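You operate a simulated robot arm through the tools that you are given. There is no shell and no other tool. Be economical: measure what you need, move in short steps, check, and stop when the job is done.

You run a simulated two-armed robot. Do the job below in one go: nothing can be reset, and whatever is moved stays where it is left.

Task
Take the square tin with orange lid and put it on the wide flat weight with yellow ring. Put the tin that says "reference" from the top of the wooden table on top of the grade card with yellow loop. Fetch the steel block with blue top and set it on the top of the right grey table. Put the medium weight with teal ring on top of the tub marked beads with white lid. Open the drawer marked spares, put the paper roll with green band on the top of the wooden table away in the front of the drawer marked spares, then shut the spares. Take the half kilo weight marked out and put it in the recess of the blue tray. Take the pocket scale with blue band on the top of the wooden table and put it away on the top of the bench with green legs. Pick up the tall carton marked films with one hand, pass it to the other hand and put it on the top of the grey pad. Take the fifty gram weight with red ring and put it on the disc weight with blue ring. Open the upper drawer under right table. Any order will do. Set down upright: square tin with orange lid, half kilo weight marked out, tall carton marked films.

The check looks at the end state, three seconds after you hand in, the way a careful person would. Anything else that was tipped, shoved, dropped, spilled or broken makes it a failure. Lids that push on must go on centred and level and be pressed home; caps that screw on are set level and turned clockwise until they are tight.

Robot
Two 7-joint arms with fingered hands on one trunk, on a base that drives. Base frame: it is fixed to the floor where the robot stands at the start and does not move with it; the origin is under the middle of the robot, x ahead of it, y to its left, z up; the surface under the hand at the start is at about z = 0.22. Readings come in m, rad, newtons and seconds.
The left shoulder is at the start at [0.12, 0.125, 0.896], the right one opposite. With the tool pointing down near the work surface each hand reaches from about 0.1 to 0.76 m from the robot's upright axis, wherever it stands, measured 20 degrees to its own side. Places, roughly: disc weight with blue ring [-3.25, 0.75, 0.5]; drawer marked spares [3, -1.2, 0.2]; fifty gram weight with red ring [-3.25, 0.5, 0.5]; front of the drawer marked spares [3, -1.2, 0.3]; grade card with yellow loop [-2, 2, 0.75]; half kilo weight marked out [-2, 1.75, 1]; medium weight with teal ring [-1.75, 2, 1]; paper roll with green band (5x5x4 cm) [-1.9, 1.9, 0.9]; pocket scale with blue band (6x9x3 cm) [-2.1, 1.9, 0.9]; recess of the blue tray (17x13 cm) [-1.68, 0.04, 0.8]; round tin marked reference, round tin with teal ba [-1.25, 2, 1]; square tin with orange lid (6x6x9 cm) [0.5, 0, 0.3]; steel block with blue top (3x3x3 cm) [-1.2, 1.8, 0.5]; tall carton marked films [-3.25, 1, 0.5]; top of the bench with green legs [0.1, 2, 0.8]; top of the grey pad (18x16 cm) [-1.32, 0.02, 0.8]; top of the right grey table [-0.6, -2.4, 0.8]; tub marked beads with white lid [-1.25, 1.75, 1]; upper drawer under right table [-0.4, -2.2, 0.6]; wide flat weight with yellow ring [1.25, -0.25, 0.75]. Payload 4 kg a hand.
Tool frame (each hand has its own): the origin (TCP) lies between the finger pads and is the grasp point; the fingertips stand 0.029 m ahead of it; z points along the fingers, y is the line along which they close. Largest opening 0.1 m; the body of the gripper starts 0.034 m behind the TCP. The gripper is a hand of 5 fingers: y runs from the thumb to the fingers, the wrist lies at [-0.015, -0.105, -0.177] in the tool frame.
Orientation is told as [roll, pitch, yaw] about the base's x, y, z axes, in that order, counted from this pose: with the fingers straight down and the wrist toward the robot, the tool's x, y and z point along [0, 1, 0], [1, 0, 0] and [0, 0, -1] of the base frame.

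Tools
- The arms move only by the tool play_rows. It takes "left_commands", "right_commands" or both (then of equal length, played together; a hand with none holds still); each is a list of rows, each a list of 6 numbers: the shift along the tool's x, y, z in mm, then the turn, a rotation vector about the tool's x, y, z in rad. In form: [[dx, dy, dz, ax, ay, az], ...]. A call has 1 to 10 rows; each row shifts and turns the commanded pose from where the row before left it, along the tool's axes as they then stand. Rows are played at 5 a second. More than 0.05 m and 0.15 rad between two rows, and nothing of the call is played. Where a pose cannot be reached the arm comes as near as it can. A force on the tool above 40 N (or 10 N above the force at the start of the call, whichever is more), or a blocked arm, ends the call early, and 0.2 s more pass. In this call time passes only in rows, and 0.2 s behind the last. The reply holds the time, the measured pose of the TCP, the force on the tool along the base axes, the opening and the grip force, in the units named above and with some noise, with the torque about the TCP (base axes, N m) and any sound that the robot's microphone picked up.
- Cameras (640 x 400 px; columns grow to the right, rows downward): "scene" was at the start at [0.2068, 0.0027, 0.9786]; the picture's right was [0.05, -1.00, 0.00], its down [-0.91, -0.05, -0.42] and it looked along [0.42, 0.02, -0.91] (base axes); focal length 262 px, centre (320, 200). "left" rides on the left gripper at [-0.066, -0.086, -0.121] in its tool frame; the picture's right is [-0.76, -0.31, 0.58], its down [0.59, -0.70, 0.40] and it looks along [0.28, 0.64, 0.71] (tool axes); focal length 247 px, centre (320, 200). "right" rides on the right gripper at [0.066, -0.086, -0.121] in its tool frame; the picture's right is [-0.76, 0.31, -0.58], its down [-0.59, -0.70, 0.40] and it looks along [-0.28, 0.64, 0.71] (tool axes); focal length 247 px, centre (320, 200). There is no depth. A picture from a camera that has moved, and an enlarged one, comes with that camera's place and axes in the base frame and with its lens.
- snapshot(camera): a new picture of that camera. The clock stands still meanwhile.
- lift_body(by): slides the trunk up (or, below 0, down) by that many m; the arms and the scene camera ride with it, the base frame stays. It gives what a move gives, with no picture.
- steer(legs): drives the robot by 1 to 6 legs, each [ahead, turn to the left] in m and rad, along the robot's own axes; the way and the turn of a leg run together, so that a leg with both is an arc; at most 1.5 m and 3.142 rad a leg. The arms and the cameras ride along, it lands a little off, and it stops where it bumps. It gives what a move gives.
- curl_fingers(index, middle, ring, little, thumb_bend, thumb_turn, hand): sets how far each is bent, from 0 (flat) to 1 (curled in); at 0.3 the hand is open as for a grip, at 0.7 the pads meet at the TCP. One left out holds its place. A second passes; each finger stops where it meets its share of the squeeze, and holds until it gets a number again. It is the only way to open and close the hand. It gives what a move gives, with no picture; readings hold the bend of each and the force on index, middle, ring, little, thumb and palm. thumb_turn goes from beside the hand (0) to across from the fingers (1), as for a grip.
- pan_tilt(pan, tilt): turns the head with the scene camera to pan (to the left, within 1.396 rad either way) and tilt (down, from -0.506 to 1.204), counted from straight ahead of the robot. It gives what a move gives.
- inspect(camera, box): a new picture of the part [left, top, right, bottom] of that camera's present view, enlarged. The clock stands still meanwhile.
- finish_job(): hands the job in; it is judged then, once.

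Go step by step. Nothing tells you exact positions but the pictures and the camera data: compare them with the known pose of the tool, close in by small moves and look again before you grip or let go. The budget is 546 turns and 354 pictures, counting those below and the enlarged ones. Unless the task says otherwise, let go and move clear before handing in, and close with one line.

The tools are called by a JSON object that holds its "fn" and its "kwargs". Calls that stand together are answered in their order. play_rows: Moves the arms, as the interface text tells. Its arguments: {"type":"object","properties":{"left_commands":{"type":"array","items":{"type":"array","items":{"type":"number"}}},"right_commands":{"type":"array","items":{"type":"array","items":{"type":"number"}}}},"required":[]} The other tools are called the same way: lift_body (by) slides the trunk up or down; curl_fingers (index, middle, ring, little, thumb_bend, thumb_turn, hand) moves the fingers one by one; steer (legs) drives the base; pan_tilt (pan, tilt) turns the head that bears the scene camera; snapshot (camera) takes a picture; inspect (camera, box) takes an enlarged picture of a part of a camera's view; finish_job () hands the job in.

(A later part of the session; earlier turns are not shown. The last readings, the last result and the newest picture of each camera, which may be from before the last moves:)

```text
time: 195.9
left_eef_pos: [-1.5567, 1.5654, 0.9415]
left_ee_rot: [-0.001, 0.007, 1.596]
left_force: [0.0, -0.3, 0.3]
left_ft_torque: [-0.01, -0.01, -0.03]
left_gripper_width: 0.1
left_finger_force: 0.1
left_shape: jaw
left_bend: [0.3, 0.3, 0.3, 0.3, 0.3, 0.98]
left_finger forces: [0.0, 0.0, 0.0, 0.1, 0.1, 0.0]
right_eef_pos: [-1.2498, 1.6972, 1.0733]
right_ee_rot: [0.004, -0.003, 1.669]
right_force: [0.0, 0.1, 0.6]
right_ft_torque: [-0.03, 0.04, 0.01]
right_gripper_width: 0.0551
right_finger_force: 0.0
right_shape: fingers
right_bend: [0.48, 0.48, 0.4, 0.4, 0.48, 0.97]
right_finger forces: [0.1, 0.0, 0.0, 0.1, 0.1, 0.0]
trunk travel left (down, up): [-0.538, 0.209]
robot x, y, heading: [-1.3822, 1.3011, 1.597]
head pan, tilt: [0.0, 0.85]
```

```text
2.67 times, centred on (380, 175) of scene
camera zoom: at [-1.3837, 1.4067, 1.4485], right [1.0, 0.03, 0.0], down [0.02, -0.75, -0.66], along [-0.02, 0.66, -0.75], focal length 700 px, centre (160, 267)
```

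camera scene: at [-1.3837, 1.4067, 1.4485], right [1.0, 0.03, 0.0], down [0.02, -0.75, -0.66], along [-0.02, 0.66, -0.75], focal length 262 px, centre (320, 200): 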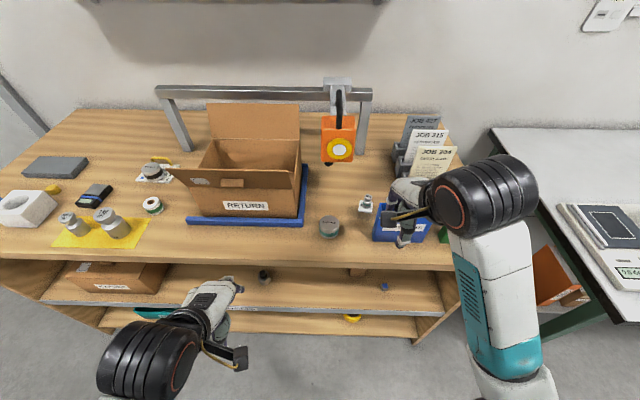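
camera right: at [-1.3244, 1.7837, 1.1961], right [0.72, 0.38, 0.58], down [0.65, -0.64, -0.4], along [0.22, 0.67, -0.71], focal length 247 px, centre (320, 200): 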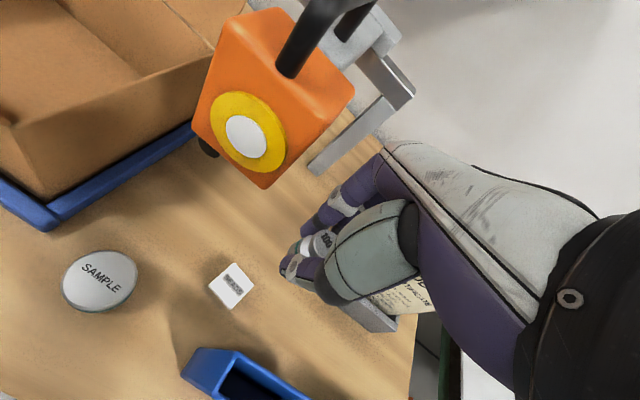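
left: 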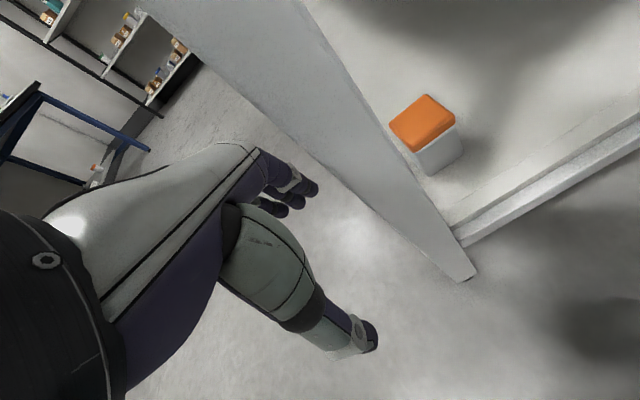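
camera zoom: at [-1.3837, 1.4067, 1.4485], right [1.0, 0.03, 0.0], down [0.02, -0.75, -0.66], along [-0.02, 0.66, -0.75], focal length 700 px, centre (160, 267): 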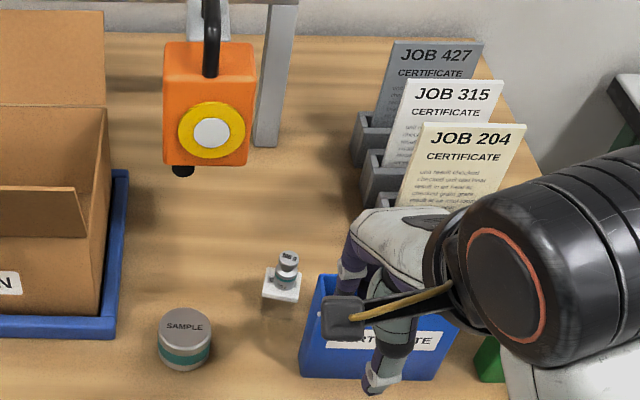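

Both placed fine. Next the half-kilo weight (right hand) and pocket scale (left hand); drive to the left end.

{"fn": "steer", "kwargs": {"legs": [[-0.5, 0], [0, 0.9], [0.8, 0], [0, -0.93]]}}

{"fn": "snapshot", "kwargs": {"camera": "scene"}}

```text
time: 207.6
left_eef_pos: [-2.1625, 1.5414, 0.9409]
left_ee_rot: [-0.001, 0.008, 1.553]
left_force: [-0.2, -0.2, 0.5]
left_ft_torque: [0.0, 0.01, 0.01]
left_gripper_width: 0.0999
left_finger_force: 0.1
left_shape: jaw
left_bend: [0.3, 0.3, 0.3, 0.3, 0.3, 0.98]
left_finger forces: [0.0, 0.1, 0.0, 0.0, 0.1, 0.1]
right_eef_pos: [-1.8493, 1.6605, 1.0714]
right_ee_rot: [0.001, 0.0, 1.624]
right_force: [0.2, 0.7, -0.5]
right_ft_torque: [0.0, 0.0, 0.03]
right_gripper_width: 0.0551
right_finger_force: 0.2
right_shape: fingers
right_bend: [0.48, 0.48, 0.4, 0.4, 0.48, 0.98]
right_finger forces: [0.0, 0.1, 0.0, 0.1, 0.1, 0.0]
trunk travel left (down, up): [-0.538, 0.209]
robot x, y, heading: [-1.9975, 1.2642, 1.547]
head pan, tilt: [0.0, 0.85]
```

```text
261 pictures are left
camera scene: at [-1.9968, 1.3751, 1.4484], right [1.0, -0.02, 0.0], down [-0.01, -0.75, -0.66], along [0.01, 0.66, -0.75], focal length 262 px, centre (320, 200)
```

scene: 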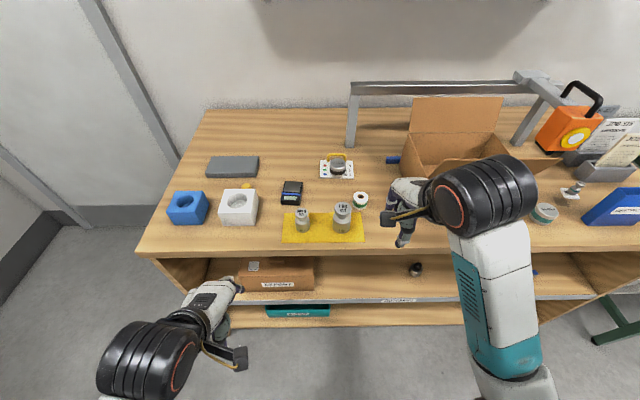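

{"fn": "inspect", "kwargs": {"camera": "scene", "box": [210, 150, 370, 250]}}

```text
4.00 times, centred on (290, 200) of scene
camera zoom: at [-1.9968, 1.3751, 1.4484], right [1.0, -0.02, 0.0], down [-0.01, -0.75, -0.66], along [0.01, 0.66, -0.75], focal length 1049 px, centre (440, 200)
```

zoom: 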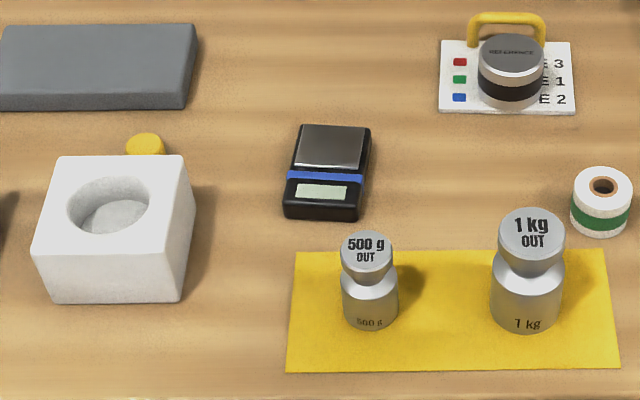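

Pocket scale at about (-2.072, 1.905), half-kilo at (-2.037, 1.788). First the scale with the left hand: drive closer and turn the left hand so the wrist comes from the left.

{"fn": "steer", "kwargs": {"legs": [[0.07, 0]]}}

{"fn": "play_rows", "kwargs": {"left_commands": [[0, 0, -40, 0, 0, 0.15], [0, 0, -40, 0, 0, 0.15], [0, 0, -20, 0, 0, 0.15], [0, 0, 0, 0, 0, 0.15], [0, 0, 0, 0, 0, 0.15], [0, 0, 0, 0, 0, 0.15], [0, 0, 0, 0, 0, 0.15], [0, 0, 0, 0, 0, 0.15], [0, 0, 0, 0, 0, 0.15], [0, 0, 0, 0, 0, 0.15]]}}

{"fn": "curl_fingers", "kwargs": {"hand": "left", "index": 0.38, "middle": 0.38, "ring": 0.38, "little": 0.38, "thumb_bend": 0.38}}

{"fn": "snapshot", "kwargs": {"camera": "scene"}}

```text
time: 208.6
left_eef_pos: [-2.1627, 1.6111, 0.942]
left_ee_rot: [0.0, 0.009, 1.554]
left_force: [0.3, 1.0, -0.5]
left_ft_torque: [0.01, -0.01, 0.02]
left_gripper_width: 0.0997
left_finger_force: 0.0
left_shape: jaw
left_bend: [0.3, 0.3, 0.3, 0.3, 0.3, 0.98]
left_finger forces: [0.1, 0.1, 0.1, 0.0, 0.0, 0.1]
right_eef_pos: [-1.8497, 1.7306, 1.0721]
right_ee_rot: [0.004, 0.0, 1.626]
right_force: [0.7, -0.5, -0.5]
right_ft_torque: [-0.01, 0.02, 0.01]
right_gripper_width: 0.0551
right_finger_force: 0.1
right_shape: fingers
right_bend: [0.48, 0.48, 0.4, 0.4, 0.48, 0.98]
right_finger forces: [0.0, 0.0, 0.0, 0.0, 0.0, 0.1]
trunk travel left (down, up): [-0.538, 0.209]
robot x, y, heading: [-2.0005, 1.3359, 1.554]
head pan, tilt: [0.0, 0.85]
```

```text
time: 210.8
left_eef_pos: [-2.1661, 1.651, 0.9989]
left_ee_rot: [-0.009, -0.001, 0.052]
left_force: [0.1, -0.3, -0.2]
left_ft_torque: [-0.01, -0.02, 0.02]
left_gripper_width: 0.0998
left_finger_force: 0.1
left_shape: jaw
left_bend: [0.3, 0.3, 0.3, 0.3, 0.3, 0.98]
left_finger forces: [0.0, 0.0, 0.0, 0.1, 0.0, 0.0]
left hand out of reach, approached as far as the arm can: row 1, 2, 3
right_eef_pos: [-1.8492, 1.7326, 1.0719]
right_ee_rot: [0.004, 0.0, 1.627]
right_force: [0.2, -0.1, -0.3]
right_ft_torque: [-0.01, 0.03, 0.0]
right_gripper_width: 0.0549
right_finger_force: 0.1
right_shape: fingers
right_bend: [0.48, 0.48, 0.4, 0.4, 0.48, 0.98]
right_finger forces: [0.1, 0.0, 0.1, 0.1, 0.0, 0.0]
trunk travel left (down, up): [-0.538, 0.209]
robot x, y, heading: [-1.9985, 1.337, 1.554]
head pan, tilt: [0.0, 0.85]
```

```text
time: 211.8
left_eef_pos: [-2.1652, 1.6515, 0.9988]
left_ee_rot: [-0.008, 0.001, 0.056]
left_force: [-0.4, 0.0, -0.1]
left_ft_torque: [0.01, 0.0, -0.03]
left_gripper_width: 0.0801
left_finger_force: 0.1
left_shape: fingers
left_bend: [0.38, 0.38, 0.38, 0.38, 0.38, 0.98]
left_finger forces: [0.1, 0.0, 0.1, 0.0, 0.0, 0.1]
right_eef_pos: [-1.8499, 1.7302, 1.0715]
right_ee_rot: [0.003, 0.0, 1.627]
right_force: [0.4, -0.4, 0.8]
right_ft_torque: [-0.03, -0.01, -0.02]
right_gripper_width: 0.055
right_finger_force: 0.0
right_shape: fingers
right_bend: [0.48, 0.48, 0.4, 0.4, 0.48, 0.98]
right_finger forces: [0.0, 0.1, 0.1, 0.0, 0.0, 0.0]
trunk travel left (down, up): [-0.538, 0.209]
robot x, y, heading: [-1.9987, 1.3351, 1.556]
head pan, tilt: [0.0, 0.85]
```

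```text
259 pictures are left
camera scene: at [-1.996, 1.4457, 1.4484], right [1.0, -0.02, 0.0], down [-0.01, -0.75, -0.66], along [0.01, 0.66, -0.75], focal length 262 px, centre (320, 200)
```

scene: 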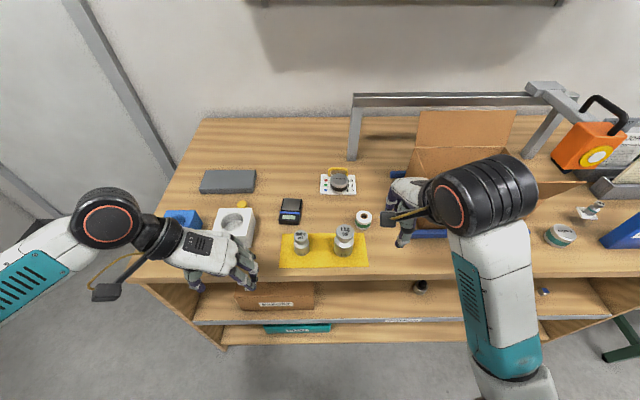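

{"fn": "lift_body", "kwargs": {"by": 0.06}}

{"fn": "play_rows", "kwargs": {"left_commands": [[0, 36, 0, 0, 0, 0], [0, 36, 0, 0, 0, 0], [30, 35, 0, 0, 0, 0], [45, 0, 0, 0, 0, 0], [45, 0, 0, 0, 0, 0], [45, 0, 0, 0, 0, 0], [45, 0, 0, 0, 0, 0], [38, 0, 0, 0, 0, 0]]}}

{"fn": "snapshot", "kwargs": {"camera": "left"}}

{"fn": "snapshot", "kwargs": {"camera": "scene"}}

```text
time: 212.8
left_eef_pos: [-2.1651, 1.6526, 1.0597]
left_ee_rot: [-0.008, 0.002, 0.053]
left_force: [-0.9, 0.7, 0.0]
left_ft_torque: [0.01, -0.01, -0.01]
left_gripper_width: 0.0797
left_finger_force: 0.0
left_shape: fingers
left_bend: [0.38, 0.38, 0.38, 0.38, 0.38, 0.98]
left_finger forces: [0.1, 0.1, 0.0, 0.1, 0.1, 0.1]
right_eef_pos: [-1.8508, 1.7317, 1.1324]
right_ee_rot: [0.004, -0.001, 1.626]
right_force: [0.6, -1.1, -0.3]
right_ft_torque: [-0.03, 0.04, 0.01]
right_gripper_width: 0.055
right_finger_force: 0.1
right_shape: fingers
right_bend: [0.48, 0.48, 0.4, 0.4, 0.48, 0.98]
right_finger forces: [0.0, 0.0, 0.0, 0.1, 0.0, 0.0]
trunk travel left (down, up): [-0.598, 0.149]
robot x, y, heading: [-1.9976, 1.3343, 1.555]
head pan, tilt: [0.0, 0.85]
```

```text
time: 214.6
left_eef_pos: [-2.071, 1.9063, 1.0547]
left_ee_rot: [-0.011, -0.001, 0.052]
left_force: [0.2, -1.0, 0.2]
left_ft_torque: [-0.02, 0.0, -0.03]
left_gripper_width: 0.0799
left_finger_force: 0.0
left_shape: fingers
left_bend: [0.38, 0.38, 0.38, 0.38, 0.38, 0.98]
left_finger forces: [0.0, 0.0, 0.0, 0.1, 0.0, 0.0]
right_eef_pos: [-1.8495, 1.7325, 1.1307]
right_ee_rot: [0.003, 0.0, 1.626]
right_force: [0.4, -0.6, -0.6]
right_ft_torque: [-0.02, 0.03, -0.01]
right_gripper_width: 0.055
right_finger_force: 0.1
right_shape: fingers
right_bend: [0.48, 0.48, 0.4, 0.4, 0.48, 0.98]
right_finger forces: [0.0, 0.0, 0.1, 0.0, 0.0, 0.0]
trunk travel left (down, up): [-0.598, 0.149]
robot x, y, heading: [-1.9977, 1.3378, 1.552]
head pan, tilt: [0.0, 0.85]
```

```text
258 pictures are left
camera left: at [-2.1528, 1.8366, 1.1759], right [-0.27, -0.78, -0.57], down [-0.73, 0.55, -0.4], along [0.63, 0.31, -0.72], focal length 247 px, centre (320, 200)
```

left: 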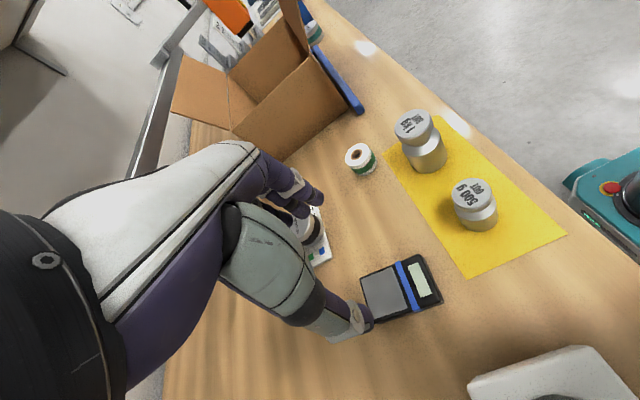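

```text
257 pictures are left
camera scene: at [-1.9953, 1.444, 1.5085], right [1.0, -0.02, 0.0], down [-0.01, -0.75, -0.66], along [0.01, 0.66, -0.75], focal length 262 px, centre (320, 200)
```

scene: 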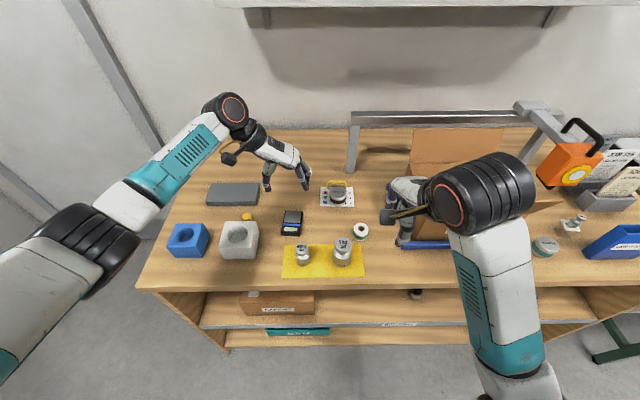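

{"fn": "play_rows", "kwargs": {"left_commands": [[0, -3, 40, 0, 0, 0], [0, 0, 40, 0, 0, 0], [0, 0, 35, 0, 0, 0]]}}

{"fn": "snapshot", "kwargs": {"camera": "left"}}

{"fn": "inspect", "kwargs": {"camera": "scene", "box": [210, 150, 370, 270]}}

```text
time: 215.4
left_eef_pos: [-2.0742, 1.9064, 0.9437]
left_ee_rot: [-0.007, 0.0, 0.054]
left_force: [0.1, -0.8, 0.0]
left_ft_torque: [0.0, -0.02, -0.04]
left_gripper_width: 0.0798
left_finger_force: 0.0
left_shape: fingers
left_bend: [0.38, 0.38, 0.38, 0.38, 0.38, 0.98]
left_finger forces: [0.0, 0.0, 0.0, 0.1, 0.0, 0.1]
right_eef_pos: [-1.8496, 1.7306, 1.1319]
right_ee_rot: [0.003, 0.001, 1.626]
right_force: [-0.2, -0.7, 0.4]
right_ft_torque: [0.0, -0.02, 0.0]
right_gripper_width: 0.0549
right_finger_force: 0.2
right_shape: fingers
right_bend: [0.48, 0.48, 0.4, 0.4, 0.48, 0.98]
right_finger forces: [0.1, 0.1, 0.0, 0.0, 0.0, 0.1]
trunk travel left (down, up): [-0.598, 0.149]
robot x, y, heading: [-2.0013, 1.3327, 1.554]
head pan, tilt: [0.0, 0.85]
```

```text
256 pictures are left
camera left: at [-2.1562, 1.8352, 1.0638], right [-0.27, -0.78, -0.57], down [-0.73, 0.55, -0.4], along [0.63, 0.31, -0.72], focal length 247 px, centre (320, 200)
```

left: 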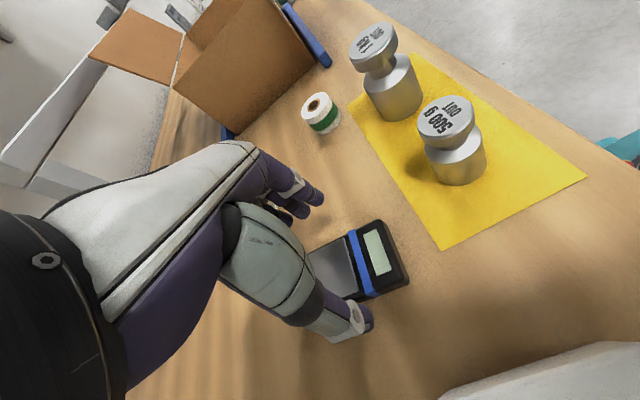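

```text
3.33 times, centred on (290, 210) of scene
camera zoom: at [-1.9956, 1.4435, 1.5085], right [1.0, -0.02, 0.0], down [-0.01, -0.75, -0.66], along [0.01, 0.66, -0.75], focal length 874 px, centre (420, 167)
```

zoom: 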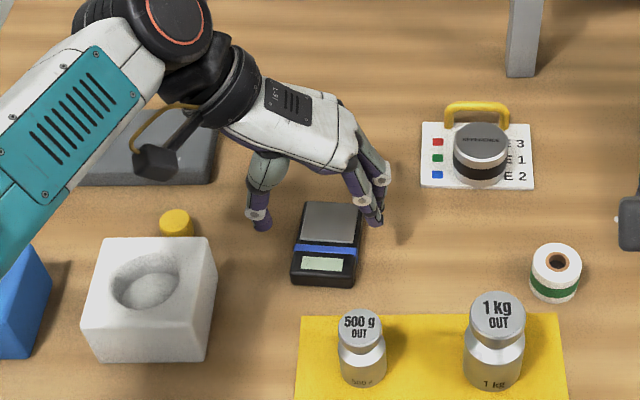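

{"fn": "play_rows", "kwargs": {"left_commands": [[0, 0, 25, 0, 0, 0], [0, 0, 24, 0, 0, 0]]}}

{"fn": "curl_fingers", "kwargs": {"hand": "left", "index": 0.5, "middle": 0.5, "ring": 0.5, "little": 0.5, "thumb_bend": 0.5}}

{"fn": "snapshot", "kwargs": {"camera": "left"}}

```text
time: 216.0
left_eef_pos: [-2.0741, 1.9037, 0.8913]
left_ee_rot: [-0.009, 0.001, 0.054]
left_force: [0.1, 0.1, -0.3]
left_ft_torque: [0.01, -0.01, 0.0]
left_gripper_width: 0.0796
left_finger_force: 0.1
left_shape: fingers
left_bend: [0.38, 0.38, 0.38, 0.38, 0.38, 0.98]
left_finger forces: [0.2, 0.1, 0.0, 0.0, 0.0, 0.1]
right_eef_pos: [-1.8502, 1.7307, 1.1319]
right_ee_rot: [0.003, 0.0, 1.628]
right_force: [-0.1, 0.7, -0.8]
right_ft_torque: [0.01, -0.01, -0.01]
right_gripper_width: 0.0549
right_finger_force: 0.0
right_shape: fingers
right_bend: [0.48, 0.48, 0.4, 0.4, 0.48, 0.98]
right_finger forces: [0.0, 0.0, 0.1, 0.0, 0.0, 0.1]
trunk travel left (down, up): [-0.598, 0.149]
robot x, y, heading: [-1.9958, 1.3416, 1.551]
head pan, tilt: [0.0, 0.85]
```

```text
time: 217.0
left_eef_pos: [-2.0734, 1.9041, 0.8938]
left_ee_rot: [-0.008, -0.001, 0.053]
left_force: [0.4, 1.5, 6.7]
left_ft_torque: [0.08, -0.15, 0.03]
left_gripper_width: 0.0546
left_finger_force: 5.2
left_shape: fingers
left_bend: [0.5, 0.49, 0.48, 0.5, 0.48, 0.98]
left_finger forces: [0.4, 5.4, 1.1, 0.1, 3.2, 0.1]
right_eef_pos: [-1.8486, 1.7301, 1.1324]
right_ee_rot: [0.004, 0.0, 1.627]
right_force: [0.2, -0.4, 0.0]
right_ft_torque: [0.06, 0.01, -0.03]
right_gripper_width: 0.055
right_finger_force: 0.0
right_shape: fingers
right_bend: [0.48, 0.48, 0.4, 0.4, 0.48, 0.98]
right_finger forces: [0.0, 0.1, 0.1, 0.0, 0.0, 0.0]
trunk travel left (down, up): [-0.598, 0.149]
robot x, y, heading: [-1.9995, 1.3401, 1.556]
head pan, tilt: [0.0, 0.85]
```

```text
254 pictures are left
camera left: at [-2.1565, 1.8338, 1.0144], right [-0.26, -0.78, -0.57], down [-0.73, 0.55, -0.4], along [0.63, 0.31, -0.71], focal length 247 px, centre (320, 200)
```

left: 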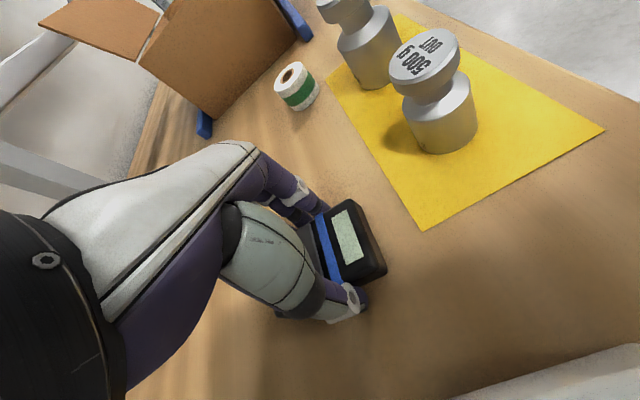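

{"fn": "curl_fingers", "kwargs": {"hand": "left", "index": 0.6, "middle": 0.6, "ring": 0.6, "little": 0.6, "thumb_bend": 0.6}}

{"fn": "play_rows", "kwargs": {"left_commands": [[0, 0, -10, 0, 0, 0], [0, 0, -30, 0, 0, 0], [0, 0, -40, 0, 0, 0]]}}

{"fn": "snapshot", "kwargs": {"camera": "left"}}

```text
time: 218.0
left_eef_pos: [-2.0739, 1.9037, 0.8935]
left_ee_rot: [-0.008, 0.001, 0.053]
left_force: [5.4, 1.7, 12.4]
left_ft_torque: [0.15, -0.33, -0.06]
left_gripper_width: 0.0512
left_finger_force: 15.8
left_shape: fingers
left_bend: [0.54, 0.55, 0.55, 0.59, 0.5, 0.96]
left_finger forces: [5.4, 11.7, 3.3, 1.5, 10.4, 0.0]
right_eef_pos: [-1.8498, 1.7292, 1.1326]
right_ee_rot: [0.002, -0.002, 1.626]
right_force: [0.5, 0.1, -0.3]
right_ft_torque: [0.0, -0.01, 0.01]
right_gripper_width: 0.0549
right_finger_force: 0.1
right_shape: fingers
right_bend: [0.48, 0.48, 0.4, 0.4, 0.48, 0.98]
right_finger forces: [0.0, 0.1, 0.1, 0.0, 0.1, 0.1]
trunk travel left (down, up): [-0.598, 0.149]
robot x, y, heading: [-1.9981, 1.338, 1.56]
head pan, tilt: [0.0, 0.85]
```

```text
time: 218.8
left_eef_pos: [-2.0767, 1.9024, 0.9734]
left_ee_rot: [-0.01, 0.002, 0.055]
left_force: [0.5, -0.2, -2.0]
left_ft_torque: [0.0, -0.04, 0.0]
left_gripper_width: 0.0511
left_finger_force: 10.9
left_shape: fingers
left_bend: [0.55, 0.56, 0.55, 0.6, 0.5, 0.95]
left_finger forces: [4.9, 3.3, 2.7, 0.5, 11.3, 0.0]
right_eef_pos: [-1.8502, 1.731, 1.1327]
right_ee_rot: [0.003, 0.0, 1.627]
right_force: [-0.5, 0.3, 0.7]
right_ft_torque: [-0.04, 0.02, -0.01]
right_gripper_width: 0.055
right_finger_force: 0.1
right_shape: fingers
right_bend: [0.48, 0.48, 0.4, 0.4, 0.48, 0.98]
right_finger forces: [0.1, 0.1, 0.1, 0.0, 0.1, 0.1]
trunk travel left (down, up): [-0.598, 0.149]
robot x, y, heading: [-1.9974, 1.3393, 1.555]
head pan, tilt: [0.0, 0.85]
```

```text
253 pictures are left
camera left: at [-2.1585, 1.8326, 1.0942], right [-0.27, -0.78, -0.57], down [-0.73, 0.55, -0.4], along [0.62, 0.31, -0.72], focal length 247 px, centre (320, 200)
```

left: 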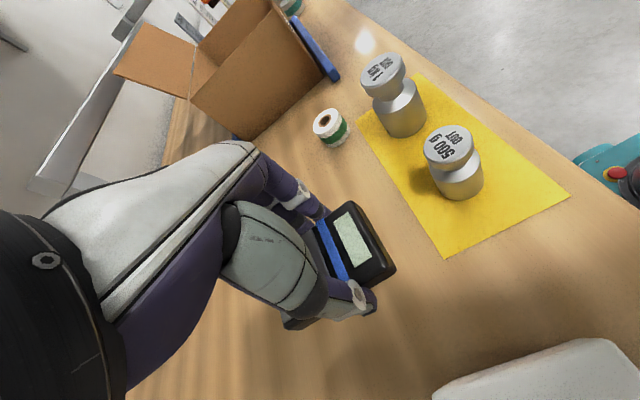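

Scale held level. Tuck the left hand away to the left, then go for the half-kilo with the right.

{"fn": "curl_fingers", "kwargs": {"hand": "left", "index": 0.64, "middle": 0.64, "ring": 0.64, "little": 0.62, "thumb_bend": 0.64}}

{"fn": "play_rows", "kwargs": {"left_commands": [[0, 0, -40, 0, 0, 0], [0, 0, -30, 0, 0, 0], [-40, -20, 0, 0, 0, 0], [-40, -20, 0, 0, 0, 0], [-40, -25, 0, 0, 0, 0], [-40, -25, 0, 0, 0, 0], [-40, -25, 0, 0, 0, 0], [-40, -25, 0, 0, 0, 0], [-40, -25, 0, 0, 0, 0]]}}

{"fn": "snapshot", "kwargs": {"camera": "scene"}}

```text
time: 219.8
left_eef_pos: [-2.0751, 1.902, 0.9735]
left_ee_rot: [-0.009, -0.001, 0.055]
left_force: [-0.7, -0.2, -2.7]
left_ft_torque: [-0.02, -0.03, 0.01]
left_gripper_width: 0.0508
left_finger_force: 15.8
left_shape: fingers
left_bend: [0.57, 0.59, 0.58, 0.62, 0.51, 0.94]
left_finger forces: [7.2, 4.5, 3.6, 0.2, 15.3, 0.1]
right_eef_pos: [-1.8493, 1.7299, 1.132]
right_ee_rot: [0.004, 0.0, 1.625]
right_force: [-0.1, 0.7, -0.5]
right_ft_torque: [0.01, -0.01, 0.0]
right_gripper_width: 0.0551
right_finger_force: 0.1
right_shape: fingers
right_bend: [0.48, 0.48, 0.4, 0.4, 0.48, 0.98]
right_finger forces: [0.0, 0.0, 0.0, 0.1, 0.0, 0.0]
trunk travel left (down, up): [-0.598, 0.149]
robot x, y, heading: [-1.9991, 1.3381, 1.555]
head pan, tilt: [0.0, 0.85]
```

```text
time: 221.8
left_eef_pos: [-2.2244, 1.6135, 1.0446]
left_ee_rot: [-0.009, 0.002, 0.053]
left_force: [-0.1, 0.1, -1.3]
left_ft_torque: [-0.01, 0.0, 0.0]
left_gripper_width: 0.0502
left_finger_force: 15.5
left_shape: fingers
left_bend: [0.57, 0.59, 0.59, 0.62, 0.51, 0.94]
left_finger forces: [7.0, 4.3, 3.4, 0.1, 14.9, 0.1]
right_eef_pos: [-1.8504, 1.7306, 1.1331]
right_ee_rot: [0.004, -0.001, 1.628]
right_force: [-0.2, 0.5, 0.5]
right_ft_torque: [-0.01, 0.03, -0.01]
right_gripper_width: 0.0547
right_finger_force: 0.0
right_shape: fingers
right_bend: [0.48, 0.48, 0.4, 0.4, 0.48, 0.98]
right_finger forces: [0.0, 0.0, 0.0, 0.0, 0.0, 0.0]
trunk travel left (down, up): [-0.598, 0.149]
robot x, y, heading: [-1.9979, 1.3373, 1.555]
head pan, tilt: [0.0, 0.85]
```

```text
252 pictures are left
camera scene: at [-1.9965, 1.4418, 1.5087], right [1.0, -0.02, 0.0], down [-0.01, -0.75, -0.66], along [0.01, 0.66, -0.75], focal length 262 px, centre (320, 200)
```

scene: 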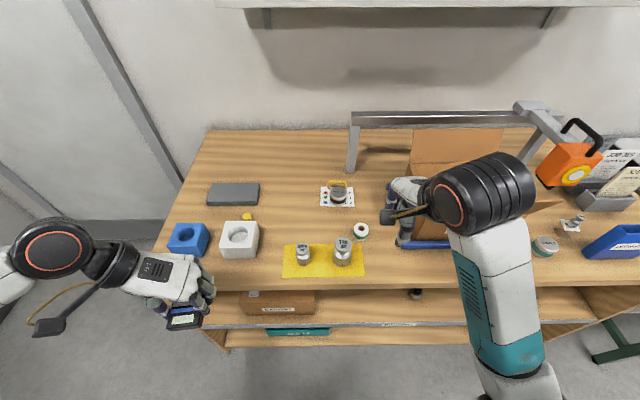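

{"fn": "play_rows", "kwargs": {"right_commands": [[45, 17, 0, 0, 0, 0], [45, 17, 0, 0, 0, 0], [46, 17, 0, 0, 0, 0], [46, 17, 0, 0, 0, 0], [0, 0, 40, 0, 0, 0], [0, 0, 40, 0, 0, 0], [0, 0, 30, 0, 0, 0]]}}

{"fn": "snapshot", "kwargs": {"camera": "right"}}

{"fn": "inspect", "kwargs": {"camera": "scene", "box": [220, 170, 400, 300]}}

```text
time: 223.4
left_eef_pos: [-2.2232, 1.613, 1.0445]
left_ee_rot: [-0.008, 0.001, 0.054]
left_force: [0.5, -0.2, -1.2]
left_ft_torque: [0.0, 0.02, 0.0]
left_gripper_width: 0.0502
left_finger_force: 15.2
left_shape: fingers
left_bend: [0.57, 0.59, 0.59, 0.62, 0.51, 0.94]
left_finger forces: [7.0, 4.5, 3.4, 0.0, 14.9, 0.0]
right_eef_pos: [-2.0322, 1.7919, 1.0211]
right_ee_rot: [-0.003, -0.007, 1.624]
right_force: [0.6, -0.1, 0.5]
right_ft_torque: [0.03, 0.01, 0.0]
right_gripper_width: 0.055
right_finger_force: 0.0
right_shape: fingers
right_bend: [0.48, 0.48, 0.4, 0.4, 0.48, 0.98]
right_finger forces: [0.1, 0.1, 0.0, 0.0, 0.1, 0.0]
trunk travel left (down, up): [-0.598, 0.149]
robot x, y, heading: [-2.0005, 1.3356, 1.554]
head pan, tilt: [0.0, 0.85]
```

```text
251 pictures are left
camera right: at [-2.093, 1.7001, 1.1414], right [0.74, 0.34, 0.58], down [0.63, -0.67, -0.4], along [0.25, 0.66, -0.71], focal length 247 px, centre (320, 200)
```

right: 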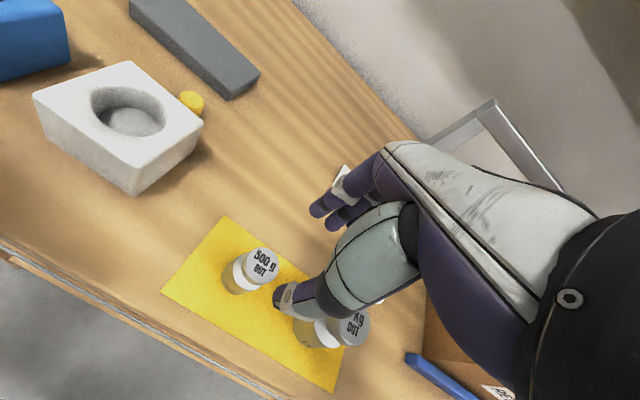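

```text
3.08 times, centred on (310, 235) of scene
camera zoom: at [-1.9953, 1.443, 1.5086], right [1.0, -0.02, 0.0], down [-0.01, -0.75, -0.66], along [0.01, 0.66, -0.75], focal length 807 px, centre (351, 92)
```

zoom: 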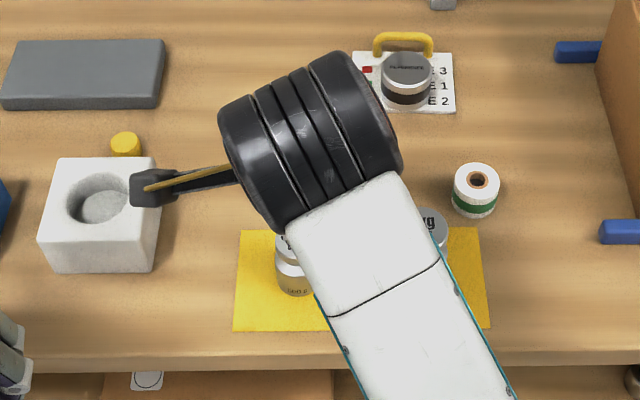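

{"fn": "curl_fingers", "kwargs": {"hand": "right", "index": 0.4, "middle": 0.4, "thumb_bend": 0.4}}

{"fn": "play_rows", "kwargs": {"right_commands": [[6, -2.5, 20, 0, 0, 0], [0, 0, 30, 0, 0, 0], [0, 0, 20, 0, 0, 0]]}}

{"fn": "snapshot", "kwargs": {"camera": "right"}}

```text
time: 224.4
left_eef_pos: [-2.224, 1.615, 1.0448]
left_ee_rot: [-0.008, -0.001, 0.054]
left_force: [-0.1, 0.7, -2.3]
left_ft_torque: [-0.02, -0.03, 0.03]
left_gripper_width: 0.0505
left_finger_force: 15.4
left_shape: fingers
left_bend: [0.57, 0.59, 0.59, 0.62, 0.51, 0.94]
left_finger forces: [7.1, 4.3, 3.4, 0.1, 14.8, 0.0]
right_eef_pos: [-2.0316, 1.7911, 1.0213]
right_ee_rot: [-0.005, -0.002, 1.626]
right_force: [0.0, -0.5, 0.1]
right_ft_torque: [0.03, 0.02, 0.01]
right_gripper_width: 0.0739
right_finger_force: 0.0
right_shape: fingers
right_bend: [0.4, 0.4, 0.4, 0.4, 0.4, 0.98]
right_finger forces: [0.0, 0.0, 0.1, 0.0, 0.0, 0.0]
trunk travel left (down, up): [-0.598, 0.149]
robot x, y, heading: [-1.9976, 1.3385, 1.561]
head pan, tilt: [0.0, 0.85]
```

```text
time: 225.2
left_eef_pos: [-2.224, 1.6139, 1.0428]
left_ee_rot: [-0.007, -0.001, 0.054]
left_force: [-0.8, 0.5, -2.7]
left_ft_torque: [-0.01, -0.03, -0.03]
left_gripper_width: 0.0502
left_finger_force: 15.4
left_shape: fingers
left_bend: [0.57, 0.59, 0.59, 0.62, 0.51, 0.94]
left_finger forces: [7.1, 4.3, 3.4, 0.1, 14.8, 0.1]
right_eef_pos: [-2.0265, 1.7923, 0.9494]
right_ee_rot: [-0.027, -0.012, 1.62]
right_force: [-0.7, 0.0, -0.1]
right_ft_torque: [-0.02, 0.01, 0.0]
right_gripper_width: 0.0744
right_finger_force: 0.1
right_shape: fingers
right_bend: [0.4, 0.4, 0.4, 0.4, 0.4, 0.98]
right_finger forces: [0.0, 0.0, 0.0, 0.0, 0.0, 0.0]
trunk travel left (down, up): [-0.598, 0.149]
robot x, y, heading: [-2.0016, 1.3353, 1.554]
head pan, tilt: [0.0, 0.85]
```

```text
249 pictures are left
camera right: at [-2.0906, 1.7008, 1.0683], right [0.72, 0.34, 0.6], down [0.63, -0.67, -0.39], along [0.27, 0.66, -0.7], focal length 247 px, centre (320, 200)
```

right: 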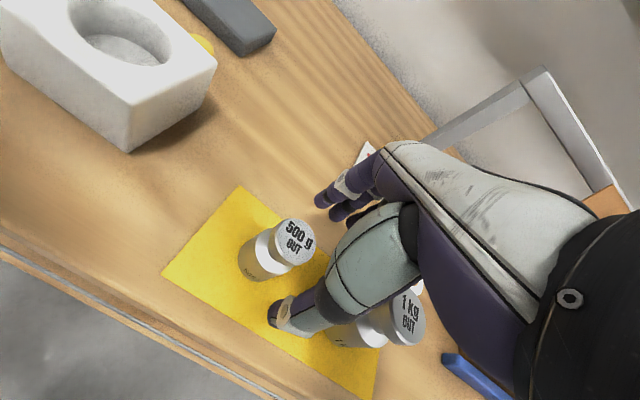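

The right arm is cramped here; raise it and shift the base ~14 cm left.

{"fn": "play_rows", "kwargs": {"right_commands": [[0, 0, -45, 0, 0, 0], [0, 0, -45, 0, 0, 0], [0, -30, -35, 0, 0, 0], [0, -40, 0, 0, 0, 0]]}}

{"fn": "steer", "kwargs": {"legs": [[-0.3, 0], [0, 0.5], [0.32, 0], [0, -0.48]]}}

{"fn": "snapshot", "kwargs": {"camera": "scene"}}

```text
time: 226.0
left_eef_pos: [-2.224, 1.6133, 1.0439]
left_ee_rot: [-0.007, 0.0, 0.054]
left_force: [0.4, -0.5, -2.1]
left_ft_torque: [-0.01, -0.01, 0.0]
left_gripper_width: 0.0502
left_finger_force: 14.3
left_shape: fingers
left_bend: [0.57, 0.59, 0.59, 0.62, 0.51, 0.94]
left_finger forces: [7.1, 4.3, 3.5, 0.1, 14.9, 0.0]
right_eef_pos: [-1.9778, 1.769, 1.0361]
right_ee_rot: [-0.156, 0.006, 1.607]
right_force: [-0.3, -0.1, -0.4]
right_ft_torque: [0.0, 0.04, 0.0]
right_gripper_width: 0.0748
right_finger_force: 0.1
right_shape: fingers
right_bend: [0.4, 0.4, 0.4, 0.4, 0.4, 0.98]
right_finger forces: [0.0, 0.0, 0.0, 0.0, 0.0, 0.1]
trunk travel left (down, up): [-0.598, 0.149]
robot x, y, heading: [-1.9995, 1.3346, 1.555]
head pan, tilt: [0.0, 0.85]
stopped in row 3 (right hand): the arm was blocked; the commanded pose is now the measured one
```

```text
time: 232.7
left_eef_pos: [-2.3821, 1.6009, 1.0439]
left_ee_rot: [-0.009, 0.0, 0.069]
left_force: [-0.5, -0.4, -2.6]
left_ft_torque: [0.0, -0.01, 0.01]
left_gripper_width: 0.0501
left_finger_force: 14.8
left_shape: fingers
left_bend: [0.57, 0.59, 0.59, 0.62, 0.51, 0.94]
left_finger forces: [7.2, 4.3, 3.3, 0.0, 14.7, 0.0]
right_eef_pos: [-2.1392, 1.7579, 1.0367]
right_ee_rot: [-0.153, 0.004, 1.624]
right_force: [0.0, 0.3, -0.1]
right_ft_torque: [0.04, 0.03, -0.02]
right_gripper_width: 0.0744
right_finger_force: 0.1
right_shape: fingers
right_bend: [0.4, 0.4, 0.4, 0.4, 0.4, 0.98]
right_finger forces: [0.0, 0.1, 0.1, 0.0, 0.1, 0.1]
trunk travel left (down, up): [-0.598, 0.149]
robot x, y, heading: [-2.1498, 1.3241, 1.565]
head pan, tilt: [0.0, 0.85]
```

```text
248 pictures are left
camera scene: at [-2.1521, 1.4317, 1.5086], right [1.0, 0.0, 0.0], down [0.0, -0.75, -0.66], along [0.0, 0.66, -0.75], focal length 262 px, centre (320, 200)
```

scene: 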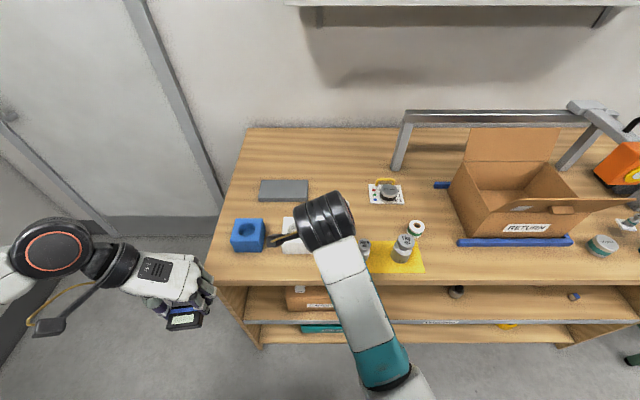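

{"fn": "play_rows", "kwargs": {"right_commands": [[-40, 0, -20, 0, 0, 0], [-40, 0, -20, -0.08, 0, 0], [-20, 0, -20, -0.075, 0, 0], [0, 0, 0, 0, 0, 0]]}}

{"fn": "snapshot", "kwargs": {"camera": "right"}}

```text
time: 233.7
left_eef_pos: [-2.3833, 1.5995, 1.0439]
left_ee_rot: [-0.009, -0.001, 0.068]
left_force: [-0.7, -0.1, -1.8]
left_ft_torque: [-0.03, -0.03, 0.02]
left_gripper_width: 0.0501
left_finger_force: 14.9
left_shape: fingers
left_bend: [0.57, 0.59, 0.59, 0.62, 0.51, 0.94]
left_finger forces: [7.3, 4.2, 3.3, 0.1, 14.7, 0.1]
right_eef_pos: [-2.0505, 1.7598, 1.1105]
right_ee_rot: [-0.156, -0.148, 1.648]
right_force: [0.7, 0.2, -0.7]
right_ft_torque: [-0.01, -0.02, 0.02]
right_gripper_width: 0.0747
right_finger_force: 0.2
right_shape: fingers
right_bend: [0.4, 0.4, 0.4, 0.4, 0.4, 0.98]
right_finger forces: [0.0, 0.0, 0.0, 0.1, 0.0, 0.0]
trunk travel left (down, up): [-0.598, 0.149]
robot x, y, heading: [-2.1508, 1.3274, 1.567]
head pan, tilt: [0.0, 0.85]
```

```text
247 pictures are left
camera right: at [-2.1255, 1.6513, 1.2067], right [0.64, 0.25, 0.73], down [0.69, -0.6, -0.4], along [0.33, 0.76, -0.56], focal length 247 px, centre (320, 200)
```

right: 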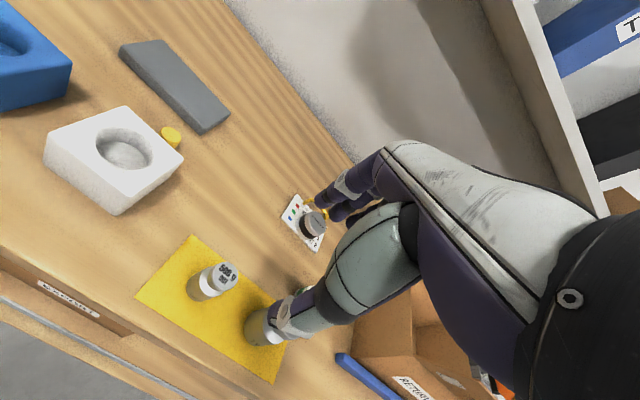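

{"fn": "play_rows", "kwargs": {"right_commands": [[0, 0, 0, 0.148, 0, 0], [0, 0, 0, 0, 0.15, 0], [0, 0, 0, 0, 0.006, 0]]}}

{"fn": "snapshot", "kwargs": {"camera": "right"}}

```text
time: 234.5
left_eef_pos: [-2.3828, 1.6008, 1.0455]
left_ee_rot: [-0.01, -0.001, 0.067]
left_force: [-0.9, -0.1, -1.9]
left_ft_torque: [-0.02, -0.03, 0.01]
left_gripper_width: 0.0505
left_finger_force: 14.6
left_shape: fingers
left_bend: [0.57, 0.59, 0.59, 0.62, 0.51, 0.94]
left_finger forces: [7.3, 4.2, 3.3, 0.0, 14.7, 0.1]
right_eef_pos: [-2.051, 1.7598, 1.1114]
right_ee_rot: [0.003, -0.002, 1.625]
right_force: [0.0, 0.0, 0.2]
right_ft_torque: [0.0, 0.0, -0.01]
right_gripper_width: 0.0746
right_finger_force: 0.0
right_shape: fingers
right_bend: [0.4, 0.4, 0.4, 0.4, 0.4, 0.98]
right_finger forces: [0.1, 0.0, 0.0, 0.0, 0.1, 0.0]
trunk travel left (down, up): [-0.598, 0.149]
robot x, y, heading: [-2.1512, 1.3241, 1.567]
head pan, tilt: [0.0, 0.85]
```

```text
246 pictures are left
camera right: at [-2.1116, 1.6698, 1.2323], right [0.74, 0.35, 0.58], down [0.63, -0.67, -0.4], along [0.25, 0.66, -0.71], focal length 247 px, centre (320, 200)
```

right: 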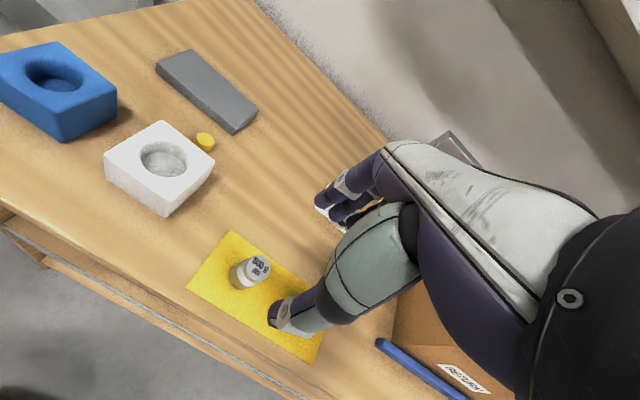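

{"fn": "play_rows", "kwargs": {"right_commands": [[-12.5, 30, 0, 0, 0, 0], [0, 0, 45, 0, 0, 0], [0, 0, 45, 0, 0, 0], [0, 0, 45, 0, 0, 0], [0, 0, 25, 0, 0, 0]]}}

{"fn": "snapshot", "kwargs": {"camera": "right"}}

```text
time: 235.7
left_eef_pos: [-2.382, 1.6001, 1.0436]
left_ee_rot: [-0.009, 0.001, 0.068]
left_force: [0.2, -0.2, -2.6]
left_ft_torque: [-0.04, 0.0, -0.01]
left_gripper_width: 0.0503
left_finger_force: 14.6
left_shape: fingers
left_bend: [0.57, 0.59, 0.59, 0.62, 0.51, 0.94]
left_finger forces: [7.2, 4.2, 3.3, 0.0, 14.8, 0.1]
right_eef_pos: [-2.0381, 1.7954, 0.9462]
right_ee_rot: [0.002, -0.002, 1.624]
right_force: [0.0, -0.3, 0.7]
right_ft_torque: [0.0, -0.01, -0.01]
right_gripper_width: 0.0747
right_finger_force: 0.0
right_shape: fingers
right_bend: [0.4, 0.4, 0.4, 0.4, 0.4, 0.98]
right_finger forces: [0.0, 0.0, 0.1, 0.1, 0.0, 0.1]
trunk travel left (down, up): [-0.598, 0.149]
robot x, y, heading: [-2.1479, 1.3288, 1.567]
head pan, tilt: [0.0, 0.85]
```

```text
245 pictures are left
camera right: at [-2.0993, 1.7045, 1.0668], right [0.74, 0.35, 0.58], down [0.63, -0.67, -0.4], along [0.25, 0.66, -0.71], focal length 247 px, centre (320, 200)
```

right: 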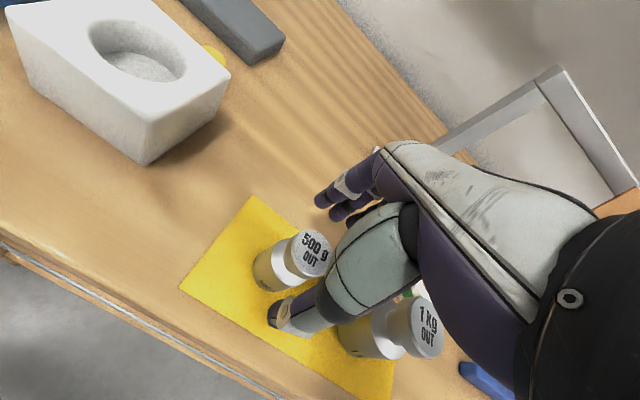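

{"fn": "play_rows", "kwargs": {"right_commands": [[2, -6, 10, 0, 0, 0], [0, 0, 18, 0, 0, 0], [0, 0, 12, 0, 0, 0]]}}

{"fn": "snapshot", "kwargs": {"camera": "right"}}

```text
time: 236.5
left_eef_pos: [-2.3825, 1.5999, 1.0448]
left_ee_rot: [-0.01, 0.0, 0.069]
left_force: [0.9, 0.3, -1.8]
left_ft_torque: [0.01, 0.0, 0.04]
left_gripper_width: 0.0503
left_finger_force: 14.5
left_shape: fingers
left_bend: [0.57, 0.59, 0.59, 0.62, 0.51, 0.94]
left_finger forces: [7.2, 4.1, 3.2, 0.1, 14.8, 0.1]
right_eef_pos: [-2.0404, 1.7863, 0.9108]
right_ee_rot: [0.001, -0.002, 1.626]
right_force: [0.3, 0.4, 0.0]
right_ft_torque: [0.01, 0.01, -0.02]
right_gripper_width: 0.0747
right_finger_force: 0.1
right_shape: fingers
right_bend: [0.4, 0.4, 0.4, 0.4, 0.4, 0.98]
right_finger forces: [0.1, 0.0, 0.1, 0.0, 0.0, 0.1]
trunk travel left (down, up): [-0.598, 0.149]
robot x, y, heading: [-2.155, 1.3244, 1.57]
head pan, tilt: [0.0, 0.85]
```

```text
244 pictures are left
camera right: at [-2.1013, 1.6959, 1.0308], right [0.74, 0.35, 0.58], down [0.63, -0.67, -0.4], along [0.25, 0.66, -0.71], focal length 247 px, centre (320, 200)
```

right: 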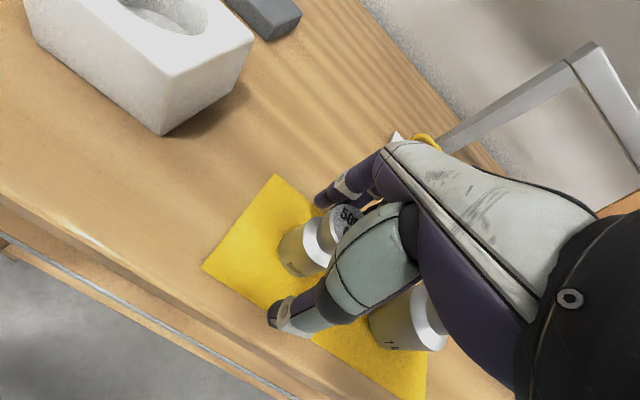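

{"fn": "curl_fingers", "kwargs": {"hand": "right", "index": 0.6, "middle": 0.6, "ring": 0.55, "thumb_bend": 0.6}}

{"fn": "snapshot", "kwargs": {"camera": "right"}}

```text
time: 237.5
left_eef_pos: [-2.3834, 1.5996, 1.0441]
left_ee_rot: [-0.009, 0.0, 0.068]
left_force: [-0.6, 0.6, -2.1]
left_ft_torque: [-0.02, -0.01, 0.0]
left_gripper_width: 0.0502
left_finger_force: 14.5
left_shape: fingers
left_bend: [0.57, 0.59, 0.59, 0.62, 0.51, 0.94]
left_finger forces: [7.2, 4.3, 3.3, 0.0, 14.7, 0.0]
right_eef_pos: [-2.0407, 1.7856, 0.9102]
right_ee_rot: [0.001, -0.002, 1.625]
right_force: [-0.3, 1.8, -0.1]
right_ft_torque: [0.0, 0.02, 0.04]
right_gripper_width: 0.0306
right_finger_force: 2.5
right_shape: fingers
right_bend: [0.59, 0.58, 0.55, 0.4, 0.59, 0.97]
right_finger forces: [1.2, 1.6, 0.0, 0.0, 2.0, 0.1]
trunk travel left (down, up): [-0.598, 0.149]
robot x, y, heading: [-2.1571, 1.3238, 1.567]
head pan, tilt: [0.0, 0.85]
```

```text
243 pictures are left
camera right: at [-2.1013, 1.6961, 1.0308], right [0.74, 0.35, 0.58], down [0.63, -0.67, -0.4], along [0.25, 0.66, -0.71], focal length 247 px, centre (320, 200)
```

right: 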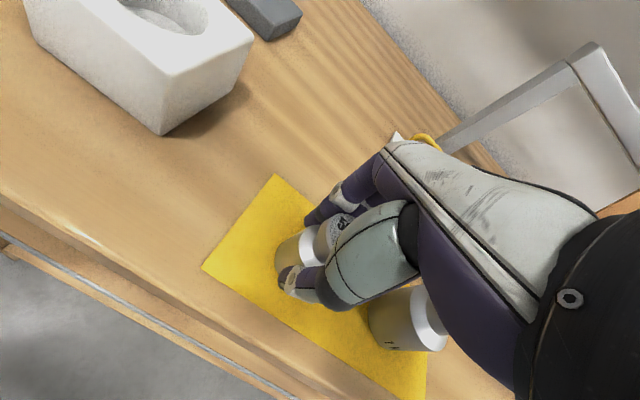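

Both sides in contact; squeeze and lift.

{"fn": "curl_fingers", "kwargs": {"hand": "right", "index": 0.74, "middle": 0.74, "ring": 0.74, "thumb_bend": 0.74}}

{"fn": "play_rows", "kwargs": {"right_commands": [[0, 0, -10, 0, 0, 0], [0, 0, -30, 0, 0, 0], [0, 0, -40, 0, 0, 0]]}}

{"fn": "snapshot", "kwargs": {"camera": "right"}}

```text
time: 238.5
left_eef_pos: [-2.3817, 1.5995, 1.0446]
left_ee_rot: [-0.01, -0.002, 0.069]
left_force: [0.3, -0.5, -1.8]
left_ft_torque: [-0.02, -0.04, 0.0]
left_gripper_width: 0.0502
left_finger_force: 14.5
left_shape: fingers
left_bend: [0.57, 0.59, 0.59, 0.62, 0.51, 0.94]
left_finger forces: [7.2, 4.2, 3.3, 0.1, 14.6, 0.0]
right_eef_pos: [-2.0403, 1.7867, 0.9107]
right_ee_rot: [0.002, -0.004, 1.624]
right_force: [0.6, 1.6, 1.7]
right_ft_torque: [-0.02, 0.01, 0.04]
right_gripper_width: 0.0269
right_finger_force: 16.5
right_shape: fingers
right_bend: [0.61, 0.63, 0.74, 0.4, 0.62, 0.95]
right_finger forces: [8.7, 9.0, 0.3, 0.0, 15.4, 0.1]
trunk travel left (down, up): [-0.598, 0.149]
robot x, y, heading: [-2.1512, 1.3247, 1.568]
head pan, tilt: [0.0, 0.85]
```

```text
time: 239.3
left_eef_pos: [-2.383, 1.5995, 1.0432]
left_ee_rot: [-0.01, 0.001, 0.068]
left_force: [0.3, -0.3, -2.2]
left_ft_torque: [-0.03, -0.04, 0.01]
left_gripper_width: 0.0501
left_finger_force: 14.6
left_shape: fingers
left_bend: [0.57, 0.59, 0.59, 0.62, 0.51, 0.94]
left_finger forces: [7.2, 4.2, 3.4, 0.0, 14.7, 0.0]
right_eef_pos: [-2.0404, 1.7851, 0.9914]
right_ee_rot: [0.0, 0.001, 1.625]
right_force: [-0.6, -0.7, -4.5]
right_ft_torque: [0.04, 0.03, -0.02]
right_gripper_width: 0.0267
right_finger_force: 15.9
right_shape: fingers
right_bend: [0.61, 0.63, 0.74, 0.4, 0.62, 0.94]
right_finger forces: [8.4, 7.8, 0.1, 0.0, 16.0, 0.0]
trunk travel left (down, up): [-0.598, 0.149]
robot x, y, heading: [-2.1502, 1.3211, 1.567]
head pan, tilt: [0.0, 0.85]
```

```text
242 pictures are left
camera right: at [-2.1013, 1.6945, 1.1116], right [0.74, 0.35, 0.58], down [0.63, -0.67, -0.4], along [0.25, 0.66, -0.71], focal length 247 px, centre (320, 200)
```

right: 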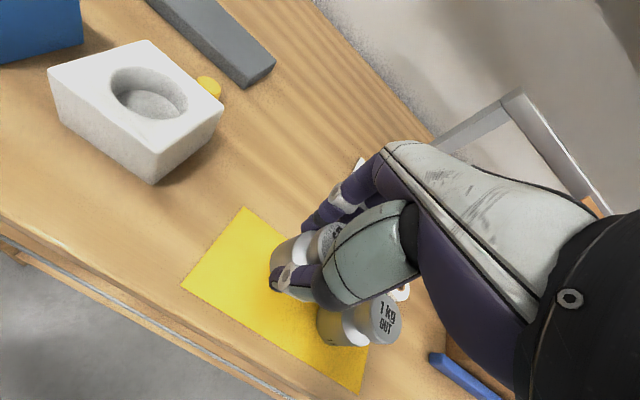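

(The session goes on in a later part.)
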